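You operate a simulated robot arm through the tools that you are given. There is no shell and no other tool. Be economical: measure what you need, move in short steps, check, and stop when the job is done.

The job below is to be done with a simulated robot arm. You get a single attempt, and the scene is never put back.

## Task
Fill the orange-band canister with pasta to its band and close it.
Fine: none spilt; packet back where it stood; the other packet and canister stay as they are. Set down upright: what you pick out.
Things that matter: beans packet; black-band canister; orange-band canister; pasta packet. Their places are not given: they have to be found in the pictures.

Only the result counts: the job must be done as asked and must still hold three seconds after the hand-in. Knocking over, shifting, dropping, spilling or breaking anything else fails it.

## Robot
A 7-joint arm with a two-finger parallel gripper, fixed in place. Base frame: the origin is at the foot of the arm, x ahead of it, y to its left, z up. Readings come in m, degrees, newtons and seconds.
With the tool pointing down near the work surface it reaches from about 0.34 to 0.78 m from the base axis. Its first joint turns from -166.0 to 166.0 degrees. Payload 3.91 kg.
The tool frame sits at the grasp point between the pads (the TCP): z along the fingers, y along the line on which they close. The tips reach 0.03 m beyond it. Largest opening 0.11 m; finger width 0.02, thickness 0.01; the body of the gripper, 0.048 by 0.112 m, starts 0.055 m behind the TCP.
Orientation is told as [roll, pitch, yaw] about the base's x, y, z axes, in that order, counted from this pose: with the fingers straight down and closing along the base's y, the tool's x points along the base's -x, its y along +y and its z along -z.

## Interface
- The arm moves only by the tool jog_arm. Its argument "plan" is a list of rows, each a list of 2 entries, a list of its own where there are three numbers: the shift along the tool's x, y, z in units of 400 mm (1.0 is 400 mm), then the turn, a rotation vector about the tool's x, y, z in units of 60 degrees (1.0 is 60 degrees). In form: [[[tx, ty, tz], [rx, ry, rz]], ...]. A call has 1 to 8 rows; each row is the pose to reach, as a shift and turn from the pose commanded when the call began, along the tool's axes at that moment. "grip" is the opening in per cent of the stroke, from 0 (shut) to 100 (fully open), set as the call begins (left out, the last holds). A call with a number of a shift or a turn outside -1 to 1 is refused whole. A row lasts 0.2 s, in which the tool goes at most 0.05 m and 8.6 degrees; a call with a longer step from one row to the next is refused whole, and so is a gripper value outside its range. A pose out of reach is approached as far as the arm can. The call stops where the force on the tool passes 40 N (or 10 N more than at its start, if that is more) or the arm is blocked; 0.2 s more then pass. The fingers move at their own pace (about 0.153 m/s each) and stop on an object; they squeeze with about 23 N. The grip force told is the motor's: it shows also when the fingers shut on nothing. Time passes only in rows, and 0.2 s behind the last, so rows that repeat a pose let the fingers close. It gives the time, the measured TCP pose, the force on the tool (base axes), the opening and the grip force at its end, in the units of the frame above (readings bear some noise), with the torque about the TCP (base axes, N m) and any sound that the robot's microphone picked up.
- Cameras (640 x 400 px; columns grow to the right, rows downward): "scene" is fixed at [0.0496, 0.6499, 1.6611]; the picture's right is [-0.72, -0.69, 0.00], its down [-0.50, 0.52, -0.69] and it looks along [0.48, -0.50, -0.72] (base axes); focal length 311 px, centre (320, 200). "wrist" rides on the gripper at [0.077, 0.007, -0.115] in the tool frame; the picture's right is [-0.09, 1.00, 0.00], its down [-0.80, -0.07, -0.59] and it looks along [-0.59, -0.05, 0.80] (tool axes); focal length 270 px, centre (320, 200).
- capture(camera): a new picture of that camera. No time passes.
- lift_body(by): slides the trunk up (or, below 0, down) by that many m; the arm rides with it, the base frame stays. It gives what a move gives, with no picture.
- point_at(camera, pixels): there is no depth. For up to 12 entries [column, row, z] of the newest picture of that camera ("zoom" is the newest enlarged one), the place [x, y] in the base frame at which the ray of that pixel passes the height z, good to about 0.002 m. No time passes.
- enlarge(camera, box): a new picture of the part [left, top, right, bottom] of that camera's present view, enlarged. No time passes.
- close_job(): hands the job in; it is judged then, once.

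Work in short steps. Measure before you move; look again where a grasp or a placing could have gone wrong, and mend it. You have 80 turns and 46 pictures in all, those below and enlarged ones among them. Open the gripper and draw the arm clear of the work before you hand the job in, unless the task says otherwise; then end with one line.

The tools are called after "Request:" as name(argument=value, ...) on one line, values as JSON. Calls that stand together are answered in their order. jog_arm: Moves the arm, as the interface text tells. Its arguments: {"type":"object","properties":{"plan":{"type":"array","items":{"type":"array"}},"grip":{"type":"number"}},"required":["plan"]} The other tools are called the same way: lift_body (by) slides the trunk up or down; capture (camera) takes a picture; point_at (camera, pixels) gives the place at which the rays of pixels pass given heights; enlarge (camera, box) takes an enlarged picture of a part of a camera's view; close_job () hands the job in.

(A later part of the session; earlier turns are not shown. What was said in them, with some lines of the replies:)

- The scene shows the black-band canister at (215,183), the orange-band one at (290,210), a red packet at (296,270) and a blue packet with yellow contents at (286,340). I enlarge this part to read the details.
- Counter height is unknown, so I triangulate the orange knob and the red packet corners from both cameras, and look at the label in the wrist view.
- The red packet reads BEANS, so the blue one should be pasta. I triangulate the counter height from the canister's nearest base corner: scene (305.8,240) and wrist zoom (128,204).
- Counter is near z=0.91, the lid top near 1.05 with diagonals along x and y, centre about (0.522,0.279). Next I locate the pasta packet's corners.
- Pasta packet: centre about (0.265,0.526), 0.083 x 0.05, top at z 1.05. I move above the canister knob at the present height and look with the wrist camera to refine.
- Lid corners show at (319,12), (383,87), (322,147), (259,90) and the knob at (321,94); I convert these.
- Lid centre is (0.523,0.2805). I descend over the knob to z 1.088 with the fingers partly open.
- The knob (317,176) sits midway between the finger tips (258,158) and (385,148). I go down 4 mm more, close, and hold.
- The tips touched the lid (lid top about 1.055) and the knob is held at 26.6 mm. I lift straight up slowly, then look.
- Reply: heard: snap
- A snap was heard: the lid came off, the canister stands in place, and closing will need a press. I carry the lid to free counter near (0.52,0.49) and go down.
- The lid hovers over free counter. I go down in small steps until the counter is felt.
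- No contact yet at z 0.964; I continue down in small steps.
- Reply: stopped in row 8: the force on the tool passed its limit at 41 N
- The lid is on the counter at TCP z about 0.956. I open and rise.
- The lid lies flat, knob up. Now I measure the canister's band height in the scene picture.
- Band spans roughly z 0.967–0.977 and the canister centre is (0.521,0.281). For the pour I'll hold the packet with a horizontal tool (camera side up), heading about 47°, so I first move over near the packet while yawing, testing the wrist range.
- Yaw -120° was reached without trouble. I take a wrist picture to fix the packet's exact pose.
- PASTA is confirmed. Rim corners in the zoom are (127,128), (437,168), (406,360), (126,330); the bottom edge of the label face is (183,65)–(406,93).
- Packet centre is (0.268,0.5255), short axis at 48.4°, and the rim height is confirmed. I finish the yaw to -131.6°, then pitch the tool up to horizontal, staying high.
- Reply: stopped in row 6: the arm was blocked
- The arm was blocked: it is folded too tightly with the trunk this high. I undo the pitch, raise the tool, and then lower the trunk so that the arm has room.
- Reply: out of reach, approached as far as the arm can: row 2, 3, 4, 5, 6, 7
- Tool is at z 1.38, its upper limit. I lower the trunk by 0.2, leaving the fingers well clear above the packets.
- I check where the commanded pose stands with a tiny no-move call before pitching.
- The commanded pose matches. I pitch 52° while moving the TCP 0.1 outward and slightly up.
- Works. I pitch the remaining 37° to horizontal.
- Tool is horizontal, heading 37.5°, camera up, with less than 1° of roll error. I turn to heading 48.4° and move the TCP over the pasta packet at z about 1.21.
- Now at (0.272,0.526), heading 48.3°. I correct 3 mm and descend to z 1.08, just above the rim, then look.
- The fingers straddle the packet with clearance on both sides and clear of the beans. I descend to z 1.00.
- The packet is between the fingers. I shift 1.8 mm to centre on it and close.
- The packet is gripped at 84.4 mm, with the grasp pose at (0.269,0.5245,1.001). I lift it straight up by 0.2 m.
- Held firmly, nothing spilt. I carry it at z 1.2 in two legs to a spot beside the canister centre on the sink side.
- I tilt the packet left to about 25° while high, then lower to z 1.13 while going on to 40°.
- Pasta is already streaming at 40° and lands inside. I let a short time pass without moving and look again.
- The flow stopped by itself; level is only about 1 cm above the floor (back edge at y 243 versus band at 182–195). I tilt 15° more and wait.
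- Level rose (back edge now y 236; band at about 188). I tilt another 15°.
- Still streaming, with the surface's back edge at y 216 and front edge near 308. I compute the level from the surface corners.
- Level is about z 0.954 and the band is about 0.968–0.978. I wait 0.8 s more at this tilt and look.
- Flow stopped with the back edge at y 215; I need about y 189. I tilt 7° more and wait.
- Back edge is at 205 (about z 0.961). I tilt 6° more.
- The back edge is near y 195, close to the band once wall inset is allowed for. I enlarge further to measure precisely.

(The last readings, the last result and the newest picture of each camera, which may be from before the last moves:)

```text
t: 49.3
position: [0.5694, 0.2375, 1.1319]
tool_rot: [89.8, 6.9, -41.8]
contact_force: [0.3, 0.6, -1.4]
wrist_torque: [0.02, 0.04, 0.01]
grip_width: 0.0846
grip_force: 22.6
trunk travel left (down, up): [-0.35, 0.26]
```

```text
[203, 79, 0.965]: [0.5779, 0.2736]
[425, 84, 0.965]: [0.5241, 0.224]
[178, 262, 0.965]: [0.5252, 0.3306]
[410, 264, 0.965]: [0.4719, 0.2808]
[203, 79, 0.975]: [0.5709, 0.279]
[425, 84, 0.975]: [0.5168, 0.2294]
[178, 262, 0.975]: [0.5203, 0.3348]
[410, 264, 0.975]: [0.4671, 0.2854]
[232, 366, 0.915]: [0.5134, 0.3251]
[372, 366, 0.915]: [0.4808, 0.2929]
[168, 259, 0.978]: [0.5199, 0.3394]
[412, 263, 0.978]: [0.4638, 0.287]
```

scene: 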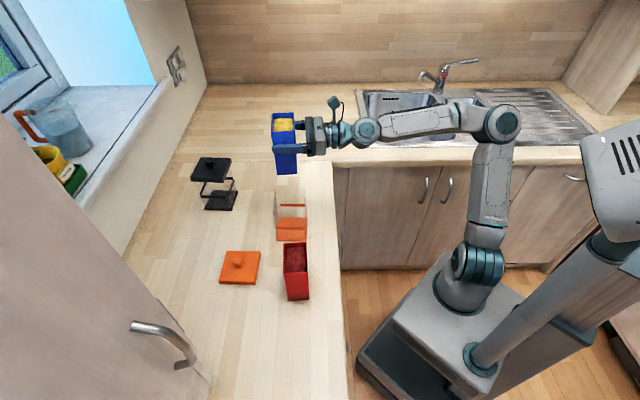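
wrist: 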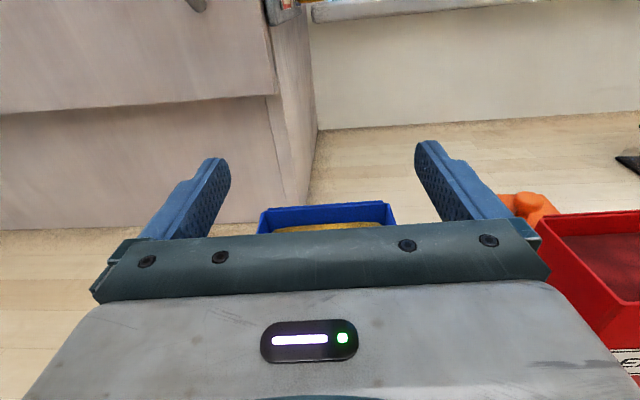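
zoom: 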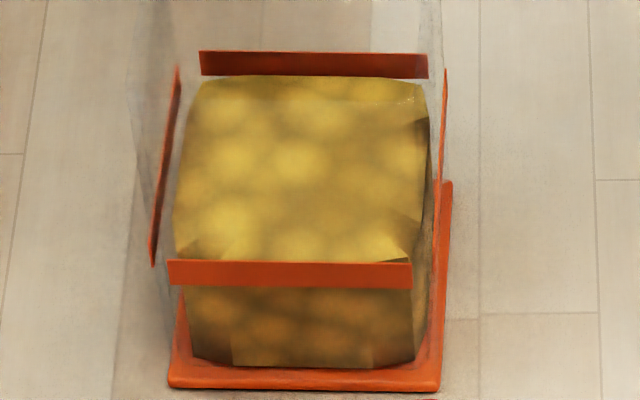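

The level computes to z about 0.972, in the middle of the band (0.967–0.978). I turn the packet back and raise it.

Request:
jog_arm(plan=[[[0, 0, 0], [0, 0, 0.11]], [[0.003, 0.025, 0], [0, 0, 0.22]], [[0.006, 0.05, 0], [0, 0, 0.33]], [[0.01, 0.08, 0], [0, 0, 0.44]], [[0.014, 0.112, 0], [0, 0, 0.55]], [[0.018, 0.145, 0], [0, 0, 0.66]], [[0.0213, 0.174, 0], [0, 0, 0.717]], [[0.0213, 0.174, 0], [0, 0, 0.717]]])

Request:
jog_arm(plan=[[[0, 0, 0], [0, 0, 0.11]], [[0, 0, 0], [0, 0, 0.22]], [[0, 0, 0], [0, 0, 0.33]], [[0, 0, 0], [0, 0, 0.44]], [[0, 0, 0], [0, 0, 0.55]], [[0, 0, 0], [0, 0, 0.62]], [[0, 0, 0], [0, 0, 0.667]], [[0, 0, 0], [0, 0, 0.667]]])

Request:
enlarge(camera="scene", box=[230, 90, 390, 250])

```text
t: 51.1
position: [0.5692, 0.2365, 1.2014]
tool_rot: [89.8, 50.0, -41.9]
contact_force: [-0.9, 0.0, -0.4]
wrist_torque: [0.02, 0.05, 0.0]
grip_width: 0.0849
grip_force: 23.4
trunk travel left (down, up): [-0.35, 0.26]
```

```text
t: 52.9
position: [0.57, 0.2379, 1.2016]
tool_rot: [-17.2, 89.8, -149.1]
contact_force: [0.2, 0.0, -0.6]
wrist_torque: [0.01, -0.01, -0.01]
grip_width: 0.0848
grip_force: 23.0
trunk travel left (down, up): [-0.35, 0.26]
```

```text
2.50 times, centred on (310, 170) of scene
```

zoom: 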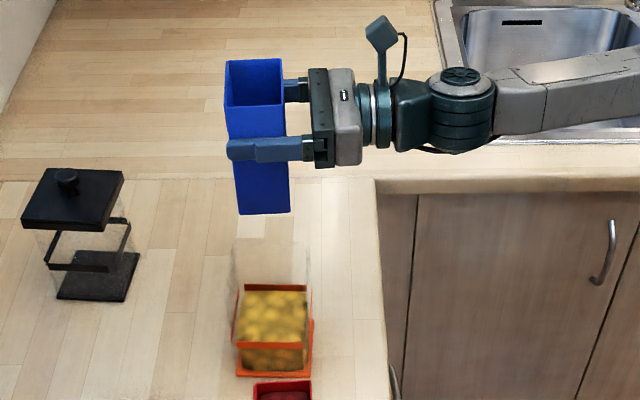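

Nothing spilt, the packet is upright and the canister is filled. I carry the packet back in two legs.

Request:
jog_arm(plan=[[[0, -0.06, 0], [0, 0, 0]], [[0, -0.14, 0.004], [0, 0, 0]], [[0, -0.22, 0.007], [0, 0, 0]], [[0, -0.3, 0.01], [0, 0, 0]], [[0, -0.38, 0.012], [0, 0, 0]], [[0, -0.46, 0.014], [0, 0, 0]], [[0, -0.54, 0.015], [0, 0, 0]], [[0, -0.54, 0.015], [0, 0, 0]]])

Request:
jog_arm(plan=[[[0, -0.06, 0], [0, 0, 0]], [[0, -0.14, 0.004], [0, 0, 0]], [[0, -0.22, 0.007], [0, 0, 0]], [[0, -0.3, 0.01], [0, 0, 0]], [[0, -0.38, 0.012], [0, 0, 0]], [[0, -0.46, 0.014], [0, 0, 0]], [[0, -0.499, 0.015], [0, 0, 0]], [[0, -0.499, 0.015], [0, 0, 0]]])

Request:
jog_arm(plan=[[[0, 0, 0], [0, 0, 0]]])

```text
t: 54.7
position: [0.4117, 0.386, 1.2005]
tool_rot: [8.0, 89.7, -123.9]
contact_force: [0.1, -0.7, -0.2]
wrist_torque: [0.02, -0.04, -0.04]
grip_width: 0.0849
grip_force: 22.8
trunk travel left (down, up): [-0.35, 0.26]
```

```text
t: 56.5
position: [0.2667, 0.5228, 1.1999]
tool_rot: [12.1, 89.9, -119.6]
contact_force: [-1.0, 0.2, -1.4]
wrist_torque: [0.01, 0.03, 0.0]
grip_width: 0.0846
grip_force: 23.2
trunk travel left (down, up): [-0.35, 0.26]
```

```text
t: 56.9
position: [0.2685, 0.5243, 1.1995]
tool_rot: [13.9, 89.8, -117.7]
contact_force: [0.0, 0.0, -0.7]
wrist_torque: [0.01, -0.01, 0.01]
grip_width: 0.0848
grip_force: 23.6
trunk travel left (down, up): [-0.35, 0.26]
```

Back over its place. I lower to just above the counter and then gently to contact.

Request:
jog_arm(plan=[[[-0.1, 0, 0.002], [0, 0, 0]], [[-0.2, 0, 0.002], [0, 0, 0]], [[-0.3, 0, 0.002], [0, 0, 0]], [[-0.38, 0, 0.002], [0, 0, 0]], [[-0.45, 0, 0.002], [0, 0, 0]], [[-0.48, 0, 0.002], [0, 0, 0]], [[-0.489, 0, 0.002], [0, 0, 0]], [[-0.489, 0, 0.002], [0, 0, 0]]])

Request:
jog_arm(plan=[[[-0.0025, 0, 0], [0, 0, 0]], [[-0.005, 0, 0], [0, 0, 0]], [[-0.0075, 0, 0], [0, 0, 0]]])

```text
t: 58.7
position: [0.2668, 0.5217, 1.0045]
tool_rot: [14.2, 89.8, -117.5]
contact_force: [-0.3, 0.9, -1.1]
wrist_torque: [0.04, 0.02, 0.01]
grip_width: 0.0852
grip_force: 23.2
trunk travel left (down, up): [-0.35, 0.26]
```

```text
t: 59.5
position: [0.2671, 0.5228, 1.0018]
tool_rot: [10.3, 89.7, -121.5]
contact_force: [0.5, 0.0, -0.3]
wrist_torque: [0.01, -0.03, 0.01]
grip_width: 0.0846
grip_force: 22.9
trunk travel left (down, up): [-0.35, 0.26]
```

Not touching yet, and about 2.5 mm short along the heading; I correct that and go down 1–2 mm more.

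Request:
jog_arm(plan=[[[0, 0, 0.006], [0, 0, 0]], [[-0.0025, 0, 0.006], [0, 0, 0]], [[-0.005, 0, 0.006], [0, 0, 0]]])

```text
t: 60.3
position: [0.2673, 0.5247, 1.001]
tool_rot: [21.5, 89.9, -110.3]
contact_force: [-0.3, 0.3, -1.0]
wrist_torque: [0.01, 0.0, 0.02]
grip_width: 0.0846
grip_force: 22.7
trunk travel left (down, up): [-0.35, 0.26]
```

Request:
jog_arm(plan=[[[-0.0025, 0, 0], [0, 0, 0]], [[-0.005, 0, 0], [0, 0, 0]]])

Request:
enlarge(camera="scene", box=[210, 240, 390, 390])

```text
t: 60.9
position: [0.2684, 0.5254, 1.0001]
tool_rot: [143.2, 90.1, 11.6]
contact_force: [1.6, 0.4, 8.1]
wrist_torque: [-0.07, 0.12, 0.01]
grip_width: 0.0849
grip_force: 22.7
trunk travel left (down, up): [-0.35, 0.26]
```

```text
2.67 times, centred on (300, 315) of scene
```

zoom: 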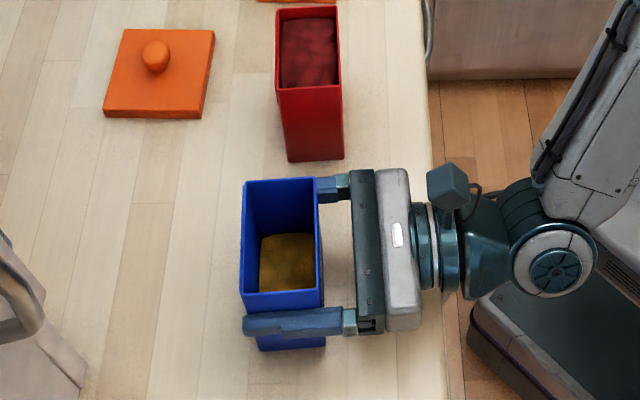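

Contact (8 N) and the packet outline matches its first place. I open and rise straight up.

Request:
jog_arm(plan=[[[0, 0, 0], [0, 0, 0]], [[0, 0, 0], [0, 0, 0]], [[0.04, 0, 0], [0, 0, 0]], [[0.12, 0, 0], [0, 0, 0]], [[0.22, 0, 0], [0, 0, 0]], [[0.32, 0, 0], [0, 0, 0]], [[0.42, 0, 0], [0, 0, 0]], [[0.5, 0, 0], [0, 0, 0]]], grip=100)

Request:
capture(camera="scene")

```text
t: 62.7
position: [0.269, 0.5252, 1.1994]
tool_rot: [15.1, 89.9, -116.7]
contact_force: [-0.3, 0.1, -0.1]
wrist_torque: [0.01, -0.02, 0.0]
grip_width: 0.1098
grip_force: 0.0
trunk travel left (down, up): [-0.35, 0.26]
```

```text
14 pictures are left
```

scene: 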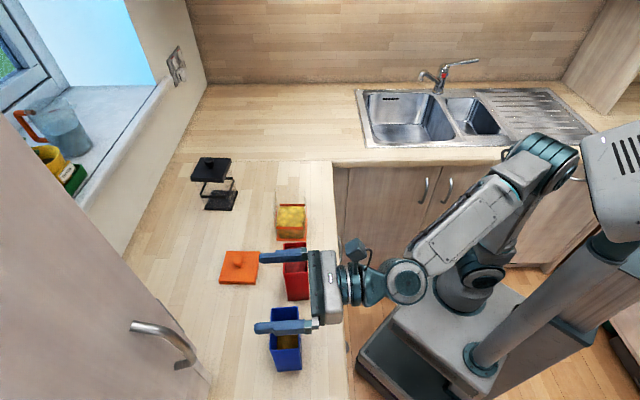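

All as it should be; the packet stands in its place. Next I move toward the lid and pitch the tool back down, keeping clear of the beans.

Request:
jog_arm(plan=[[[0.01, 0.06, 0.03], [0, 0, 0]], [[0.02, 0.14, 0.07], [0, 0, 0]], [[0.03, 0.23, 0.1], [0, 0, 0]], [[0.04, 0.32, 0.14], [0, 0, 0]], [[0.04, 0.4, 0.18], [0, 0, 0]], [[0.04, 0.45, 0.2], [0, 0, 0]], [[0.04, 0.45, 0.2], [0, 0, 0]]])

Request:
jog_arm(plan=[[[-0.02, 0, 0], [0, -0.125, 0]], [[-0.05, 0, 0], [0, -0.25, 0]], [[-0.08, 0, 0], [0, -0.375, 0]], [[-0.11, 0, 0], [0, -0.5, 0]], [[-0.13, 0, 0], [0, -0.625, 0]], [[-0.15, 0, 0], [0, -0.75, 0]], [[-0.15, 0, 0], [0, -0.75, 0]]])

```text
t: 64.3
position: [0.4562, 0.4652, 1.215]
tool_rot: [3.0, 89.8, -128.8]
contact_force: [-0.3, 0.2, 0.2]
wrist_torque: [-0.03, -0.02, 0.05]
grip_width: 0.1099
grip_force: 0.1
trunk travel left (down, up): [-0.35, 0.26]
```

```text
t: 65.9
position: [0.4567, 0.4652, 1.1547]
tool_rot: [0.0, 44.8, -131.7]
contact_force: [0.4, 0.5, -0.2]
wrist_torque: [-0.02, 0.0, -0.01]
grip_width: 0.1098
grip_force: 0.1
out of reach, approached as far as the arm can: row 2, 3
trunk travel left (down, up): [-0.35, 0.26]
```

Request:
jog_arm(plan=[[[0, 0, 0], [0, -0.125, 0]], [[0, 0, 0], [0, -0.25, 0]], [[0, 0, 0], [0, -0.375, 0]], [[0, 0, 0], [0, -0.5, 0]], [[0, 0, 0], [0, -0.625, 0]], [[0, 0, 0], [0, -0.747, 0]], [[0, 0, 0], [0, -0.747, 0]]], grip=60)

Request:
capture(camera="wrist")

```text
t: 67.5
position: [0.4397, 0.4504, 1.1296]
tool_rot: [0.0, 0.0, -131.6]
contact_force: [-0.4, 0.1, 0.7]
wrist_torque: [-0.01, -0.03, -0.02]
grip_width: 0.0662
grip_force: 0.1
out of reach, approached as far as the arm can: row 5, 6, 7
trunk travel left (down, up): [-0.35, 0.26]
```

```text
13 pictures are left
```

wrist: 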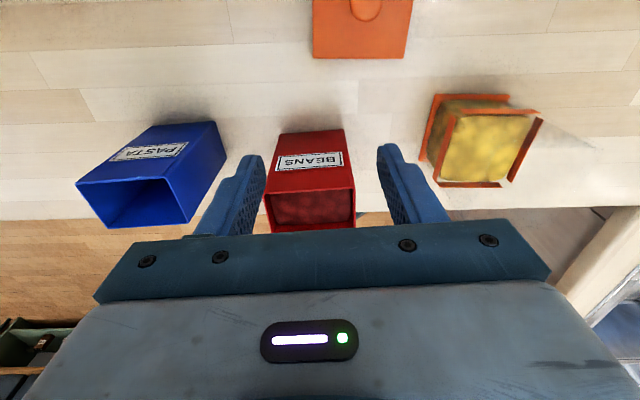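

Tool points straight down again. I raise the trunk back by 0.2, where the reach over the lid is proven.

Request:
lift_body(by=0.2)

Request:
jog_arm(plan=[[[0, 0, 0], [0, 0, 0]]])

```text
t: 69.6
position: [0.4415, 0.4513, 1.3289]
tool_rot: [-0.1, 0.1, -131.7]
contact_force: [-0.5, 0.2, 0.1]
wrist_torque: [0.02, 0.02, -0.01]
grip_width: 0.0658
grip_force: 0.0
trunk travel left (down, up): [-0.55, 0.06]
```

```text
t: 70.0
position: [0.4411, 0.4496, 1.329]
tool_rot: [0.0, 0.1, -131.7]
contact_force: [0.2, 0.3, 0.6]
wrist_torque: [-0.06, 0.01, 0.0]
grip_width: 0.066
grip_force: 0.1
trunk travel left (down, up): [-0.55, 0.06]
```

Request:
jog_arm(plan=[[[0.05, 0.02, 0.08], [0, 0, 0]], [[0.1, 0.04, 0.16], [0, 0, 0]], [[0.15, 0.06, 0.24], [0, 0, 0]], [[0.2, 0.08, 0.32], [0, 0, 0]], [[0.2075, 0.083, 0.41], [0, 0, 0]], [[0.2075, 0.083, 0.4975], [0, 0, 0]], [[0.2075, 0.083, 0.4975], [0, 0, 0]]])

Request:
capture(camera="wrist")

```text
t: 71.6
position: [0.5206, 0.4886, 1.1306]
tool_rot: [0.0, 0.1, -131.6]
contact_force: [1.2, -0.2, 0.8]
wrist_torque: [0.02, 0.01, 0.03]
grip_width: 0.0659
grip_force: 0.0
trunk travel left (down, up): [-0.55, 0.06]
```

```text
12 pictures are left
```

wrist: 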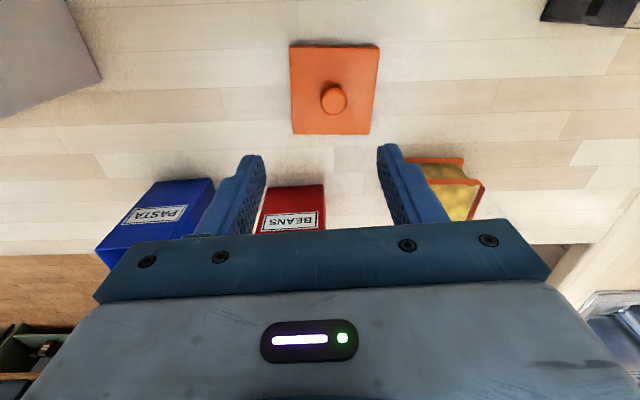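

The lid shows with corners (291,46), (379,46), (371,135), (292,134) and the knob at (334,97). I convert these.

Request:
point_at(camera="wrist", pixels=[[291, 46, 0.926], [379, 46, 0.926], [371, 133, 0.926], [292, 132, 0.926], [334, 97, 0.945], [334, 97, 0.955]])

```text
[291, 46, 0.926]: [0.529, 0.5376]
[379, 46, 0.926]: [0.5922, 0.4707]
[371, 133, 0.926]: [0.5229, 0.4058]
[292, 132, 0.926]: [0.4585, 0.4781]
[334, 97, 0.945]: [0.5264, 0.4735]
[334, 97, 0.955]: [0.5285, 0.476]
```

The lid appears at about (0.526,0.474), 15 mm off from where I released it. I cross-check with the scene camera.

Request:
enlarge(camera="scene", box=[200, 230, 280, 300])

```text
5.71 times, centred on (240, 265) of scene
```

zoom: 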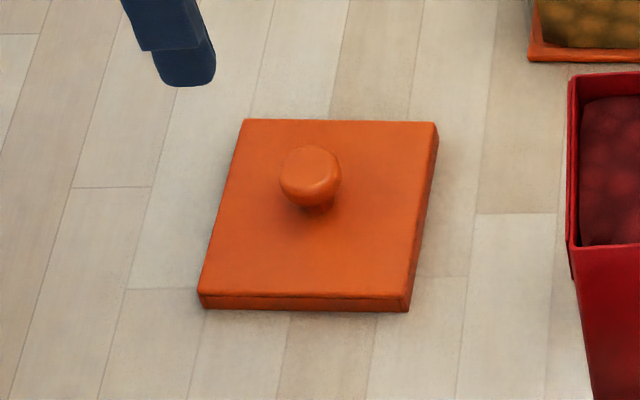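

Request:
point_at(camera="zoom", pixels=[[245, 119, 0.926], [437, 123, 0.926], [408, 299, 0.926], [199, 294, 0.926], [310, 170, 0.95], [313, 160, 0.957]])

```text
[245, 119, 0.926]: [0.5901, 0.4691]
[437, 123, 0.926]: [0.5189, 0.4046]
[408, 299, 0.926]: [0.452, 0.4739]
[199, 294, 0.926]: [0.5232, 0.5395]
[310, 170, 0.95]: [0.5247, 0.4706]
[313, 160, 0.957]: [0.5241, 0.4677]
```

Both cameras put the lid centre at about (0.524,0.473), so it settled there. I descend over the knob at (0.525,0.473) to z 0.963 and check.

Request:
jog_arm(plan=[[[-0.022, 0.034, 0.05], [0, 0, 0]], [[-0.022, 0.034, 0.15], [0, 0, 0]], [[-0.022, 0.034, 0.25], [0, 0, 0]], [[-0.022, 0.034, 0.33], [0, 0, 0]], [[-0.022, 0.034, 0.39], [0, 0, 0]], [[-0.022, 0.034, 0.42], [0, 0, 0]], [[-0.022, 0.034, 0.42], [0, 0, 0]]])

Request:
capture(camera="wrist")

```text
t: 73.2
position: [0.5237, 0.4748, 0.9635]
tool_rot: [0.0, 0.1, -131.7]
contact_force: [-0.2, 0.2, 0.5]
wrist_torque: [-0.02, 0.03, -0.03]
grip_width: 0.0659
grip_force: 0.0
trunk travel left (down, up): [-0.55, 0.06]
```

```text
10 pictures are left
```

wrist: 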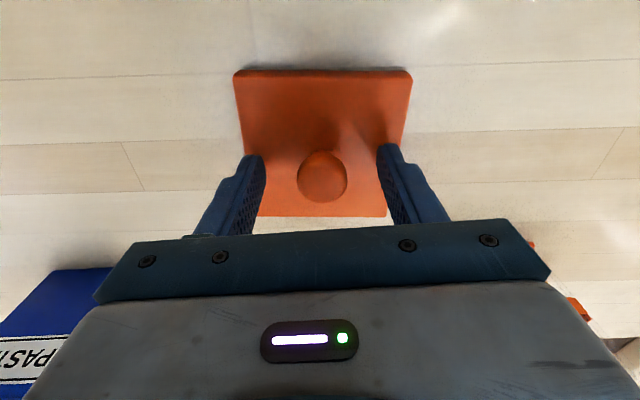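

The knob sits midway between the fingers, as at the first grasp. I go down 3 mm, close, then lift.

Request:
jog_arm(plan=[[[0, 0, 0.0075], [0, 0, 0]], [[0, 0, 0.0075], [0, 0, 0]]])

Request:
jog_arm(plan=[[[0, 0, 0], [0, 0, 0]], [[0, 0, 0], [0, 0, 0]], [[0, 0, 0], [0, 0, 0]]], grip=0)

Request:
jog_arm(plan=[[[0, 0, -0.03], [0, 0, 0]], [[0, 0, -0.1], [0, 0, 0]], [[0, 0, -0.2], [0, 0, 0]], [[0, 0, -0.3], [0, 0, 0]], [[0, 0, -0.4], [0, 0, 0]], [[0, 0, -0.48], [0, 0, 0]], [[0, 0, -0.53], [0, 0, 0]], [[0, 0, -0.53], [0, 0, 0]]])

Request:
capture(camera="wrist")

```text
t: 73.8
position: [0.524, 0.4756, 0.9592]
tool_rot: [0.0, 0.1, -131.6]
contact_force: [0.7, 0.4, -0.3]
wrist_torque: [-0.03, 0.01, -0.02]
grip_width: 0.0658
grip_force: 0.0
trunk travel left (down, up): [-0.55, 0.06]
```

```text
t: 74.6
position: [0.5247, 0.4757, 0.9605]
tool_rot: [0.1, 0.1, -131.8]
contact_force: [1.0, 0.1, 0.8]
wrist_torque: [0.0, -0.06, 0.01]
grip_width: 0.0263
grip_force: 23.3
trunk travel left (down, up): [-0.55, 0.06]
```

```text
t: 76.4
position: [0.5268, 0.4747, 1.1726]
tool_rot: [0.1, 0.1, -131.7]
contact_force: [-0.6, 0.1, -0.6]
wrist_torque: [-0.03, 0.02, -0.04]
grip_width: 0.0261
grip_force: 22.7
trunk travel left (down, up): [-0.55, 0.06]
```

```text
9 pictures are left
```

wrist: 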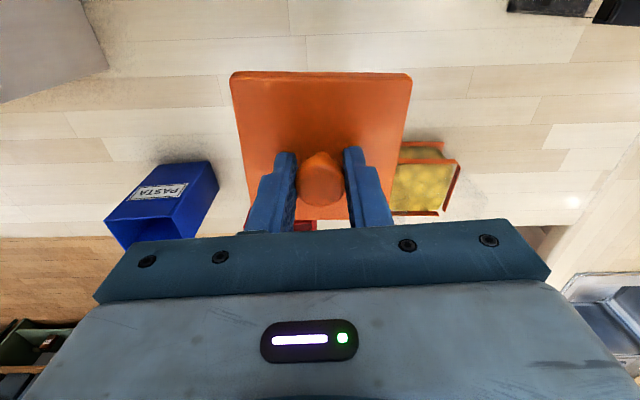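

The lid is held. I compute the lid centre relative to the TCP from its corners.

Request:
point_at(camera="wrist", pixels=[[231, 73, 1.138], [411, 75, 1.138], [384, 218, 1.138], [248, 215, 1.138], [320, 165, 1.165]])

```text
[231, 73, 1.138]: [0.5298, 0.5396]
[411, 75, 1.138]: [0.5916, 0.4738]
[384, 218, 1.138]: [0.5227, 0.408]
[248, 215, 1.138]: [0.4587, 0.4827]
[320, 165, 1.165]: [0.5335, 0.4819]
```

The lid is centred on the TCP and aligned with the canister's yaw. I move over the canister centre at (0.5215,0.281).

Request:
jog_arm(plan=[[[-0.06, 0.05, 0], [0, 0, 0]], [[-0.13, 0.11, 0], [0, 0, 0]], [[-0.2, 0.17, 0], [0, 0, 0]], [[-0.27, 0.23, 0], [0, 0, 0]], [[-0.34, 0.287, 0], [0, 0, 0]], [[-0.37, 0.3125, 0], [0, 0, 0]], [[-0.37, 0.3125, 0.05], [0, 0, 0]], [[-0.37, 0.3125, 0.1], [0, 0, 0]]])

Request:
enlarge(camera="scene", box=[250, 150, 340, 250])

Request:
capture(camera="wrist")

```text
t: 78.2
position: [0.5213, 0.2811, 1.1319]
tool_rot: [0.0, 0.1, -131.7]
contact_force: [0.1, 0.5, 0.3]
wrist_torque: [0.0, 0.01, -0.02]
grip_width: 0.0262
grip_force: 22.8
trunk travel left (down, up): [-0.55, 0.06]
```

```text
4.00 times, centred on (295, 200) of scene
```

zoom: 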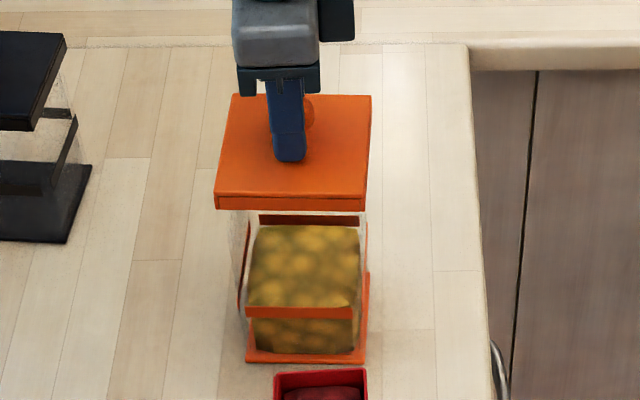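

```text
7 pictures are left
```

wrist: 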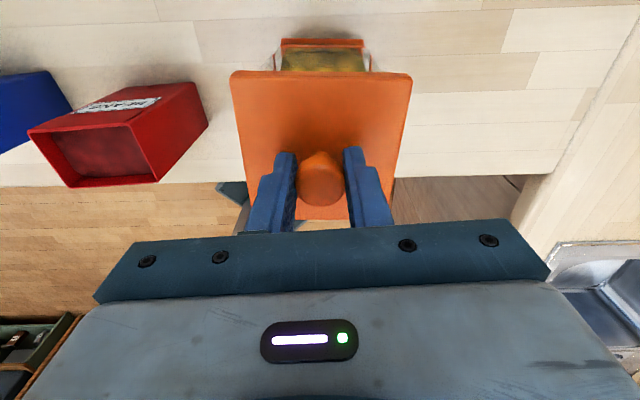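

I compare lid and canister in the same scene view: lid top corners (234,94), (371,96), (366,198), (215,195), and base corners.

Request:
point_at(camera="zoom", pixels=[[234, 94, 1.0985], [371, 96, 1.0985], [366, 199, 1.0985], [215, 196, 1.0985], [246, 362, 0.91], [364, 363, 0.91], [245, 307, 0.978], [354, 307, 0.978], [260, 216, 0.978], [359, 217, 0.978]])

```text
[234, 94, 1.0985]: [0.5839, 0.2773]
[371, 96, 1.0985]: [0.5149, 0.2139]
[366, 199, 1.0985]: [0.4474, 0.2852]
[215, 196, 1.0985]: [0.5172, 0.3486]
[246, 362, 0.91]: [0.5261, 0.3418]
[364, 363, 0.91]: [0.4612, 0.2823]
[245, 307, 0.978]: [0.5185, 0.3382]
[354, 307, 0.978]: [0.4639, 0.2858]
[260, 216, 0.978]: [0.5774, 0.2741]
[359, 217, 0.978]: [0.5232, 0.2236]
```

Lid and canister agree within 1–2 mm and about 1° of yaw. I shift 1 mm and lower until contact in small steps.

Request:
jog_arm(plan=[[[0.002, 0.002, 0.04], [0, 0, 0]], [[0.002, 0.002, 0.07], [0, 0, 0]], [[0.002, 0.002, 0.085], [0, 0, 0]], [[0.002, 0.002, 0.095], [0, 0, 0]], [[0.002, 0.002, 0.1], [0, 0, 0]], [[0.002, 0.002, 0.105], [0, 0, 0]], [[0.002, 0.002, 0.105], [0, 0, 0]]])

```text
t: 79.5
position: [0.5237, 0.2817, 1.0937]
tool_rot: [0.2, 0.5, -131.6]
contact_force: [0.4, 0.6, -1.1]
wrist_torque: [0.0, 0.01, 0.0]
grip_width: 0.0261
grip_force: 22.9
trunk travel left (down, up): [-0.55, 0.06]
stopped in row 6: the force on the tool passed its limit at 42 N (the readings are from after the stop); the commanded pose is now the measured one
```

Contact passed 42 N at z about 1.093 with no snap yet. I look at how the lid sits.

Request:
enlarge(camera="scene", box=[260, 170, 330, 250])

```text
5.00 times, centred on (295, 210) of scene
```

zoom: 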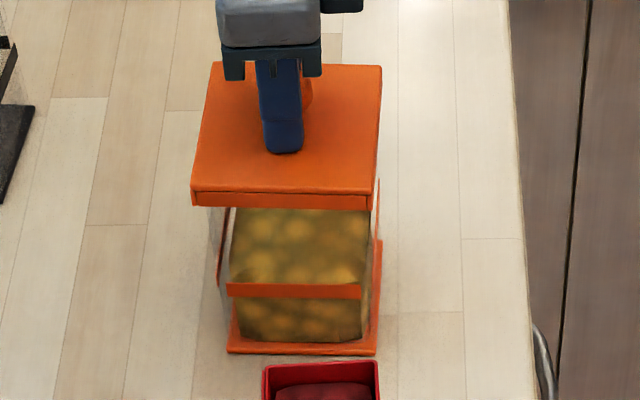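

The lid sits aligned but about 4–5 mm high, not yet snapped. I level the tool and press down in 1 mm steps.

Request:
jog_arm(plan=[[[-0.003, -0.001, 0.0], [-0.0085, 0.003, 0]], [[-0.003, -0.001, 0.0025], [-0.0085, 0.003, 0]], [[-0.003, -0.001, 0.005], [-0.0085, 0.003, 0]], [[-0.003, -0.001, 0.0075], [-0.0085, 0.003, 0]], [[-0.003, -0.001, 0.009], [-0.0085, 0.003, 0]]])

```text
t: 80.7
position: [0.5217, 0.2808, 1.0903]
tool_rot: [0.7, 0.8, -131.6]
contact_force: [0.8, 1.2, 0.8]
wrist_torque: [0.03, -0.04, 0.0]
grip_width: 0.0263
grip_force: 22.3
trunk travel left (down, up): [-0.55, 0.06]
```

No contact force at 1.090; I continue pressing in 1 mm steps.

Request:
jog_arm(plan=[[[0, 0, 0.0025], [0, 0, 0]], [[0, 0, 0.005], [0, 0, 0]], [[0, 0, 0.0075], [0, 0, 0]], [[0, 0, 0.01], [0, 0, 0]], [[0, 0, 0.0125], [0, 0, 0]], [[0, 0, 0.015], [0, 0, 0]], [[0, 0, 0.0175], [0, 0, 0]], [[0, 0, 0.02], [0, 0, 0]]])

```text
t: 82.5
position: [0.5224, 0.2807, 1.086]
tool_rot: [0.8, 1.1, -131.8]
contact_force: [2.8, 0.7, 24.1]
wrist_torque: [-0.28, 0.57, 0.01]
grip_width: 0.0263
grip_force: 22.8
trunk travel left (down, up): [-0.55, 0.06]
heard: snap
```

A snap was heard. I ease the pressure, open the fingers and rise, then check.

Request:
jog_arm(plan=[[[0, 0, 0.014], [0, 0, 0]], [[0, 0, 0.013], [0, 0, 0]]])

Request:
jog_arm(plan=[[[0, 0, 0], [0, 0, 0]], [[0, 0, 0], [0, 0, 0]], [[0, 0, 0], [0, 0, 0]], [[0, 0, -0.06], [0, 0, 0]], [[0, 0, -0.14], [0, 0, 0]], [[0, 0, -0.24], [0, 0, 0]], [[0, 0, -0.34], [0, 0, 0]], [[0, 0, -0.34], [0, 0, 0]]], grip=60)

Request:
enlarge(camera="scene", box=[255, 165, 345, 250])

```text
t: 82.9
position: [0.5224, 0.2817, 1.085]
tool_rot: [0.8, 1.5, -131.7]
contact_force: [-3.5, -1.2, 13.3]
wrist_torque: [-0.31, 0.83, 0.04]
grip_width: 0.0263
grip_force: 23.1
trunk travel left (down, up): [-0.55, 0.06]
stopped in row 1: the force on the tool passed its limit at 46 N (the readings are from after the stop); the commanded pose is now the measured one
```

```text
t: 84.7
position: [0.5203, 0.2809, 1.2181]
tool_rot: [0.8, 1.4, -131.7]
contact_force: [0.1, -0.1, 0.4]
wrist_torque: [0.01, -0.03, 0.02]
grip_width: 0.066
grip_force: 0.1
trunk travel left (down, up): [-0.55, 0.06]
```

```text
4.71 times, centred on (300, 208) of scene
```

zoom: 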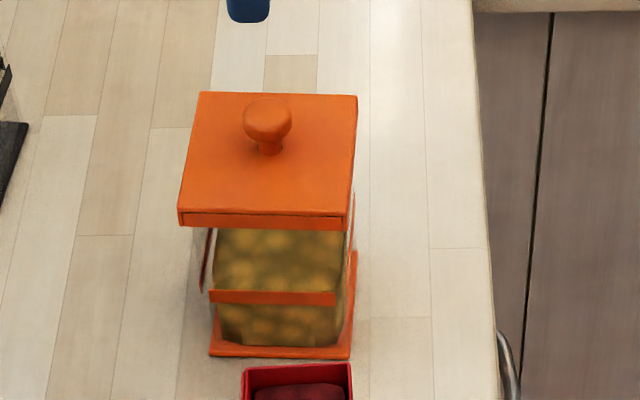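

The lid looks seated. I check levelness and the position with the wrist camera.

Request:
capture(camera="wrist")

Request:
point_at(camera="zoom", pixels=[[200, 92, 1.05], [357, 96, 1.05], [352, 217, 1.05], [180, 213, 1.05], [210, 356, 0.91], [351, 358, 0.91], [357, 252, 0.92]])

```text
4 pictures are left
```

wrist: 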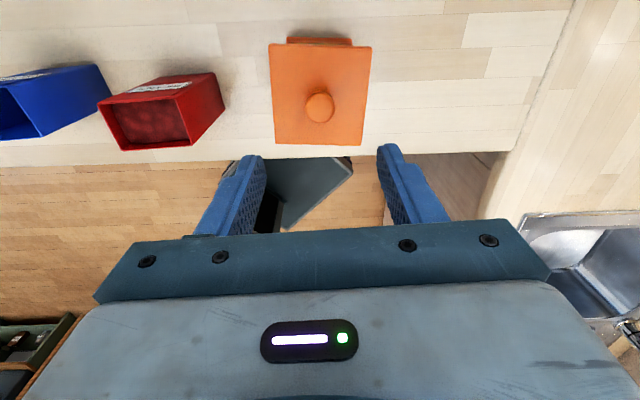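

```text
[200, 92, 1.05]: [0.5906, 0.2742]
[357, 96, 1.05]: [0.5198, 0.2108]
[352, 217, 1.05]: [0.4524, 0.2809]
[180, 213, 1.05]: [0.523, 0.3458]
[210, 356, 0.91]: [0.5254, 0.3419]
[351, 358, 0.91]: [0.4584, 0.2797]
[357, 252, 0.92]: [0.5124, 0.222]
```

The lid centre and height match the original closed state, and everything stands in place. I draw the arm up and back toward its start place.

Request:
jog_arm(plan=[[[0, 0, -0.1], [0, 0, 0]], [[-0.04, -0.02, -0.2], [0, 0, 0]], [[-0.13, -0.06, -0.25], [0, 0, 0]], [[-0.22, -0.1, -0.25], [0, 0, 0]], [[-0.31, -0.14, -0.25], [0, 0, 0]], [[-0.4, -0.18, -0.25], [0, 0, 0]], [[-0.4, -0.18, -0.25], [0, 0, 0]]])

Request:
capture(camera="scene")

```text
t: 86.3
position: [0.358, 0.2087, 1.315]
tool_rot: [1.0, 1.3, -131.7]
contact_force: [-0.4, 0.3, -0.2]
wrist_torque: [0.01, 0.03, 0.0]
grip_width: 0.0662
grip_force: 0.1
trunk travel left (down, up): [-0.55, 0.06]
```

```text
3 pictures are left
```

scene: 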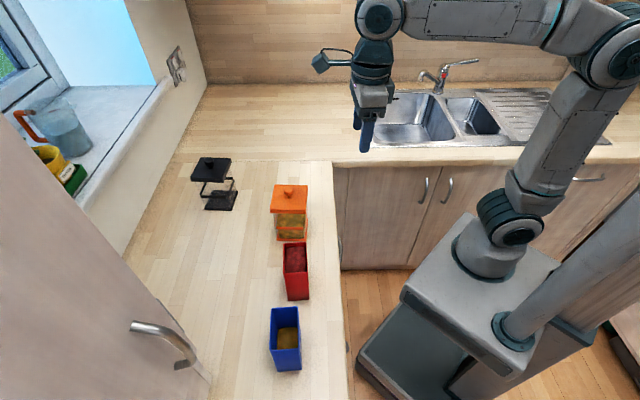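

The final view shows the canister closed and filled, both packets and the black canister in place, and the arm clear. I hand the job in.

Request:
close_job()

```text
The job is handed in.
```

The orange-band canister is filled with pasta to its band and its lid snapped shut; the pasta packet is back in its place, and I saw no spills and nothing else moved.
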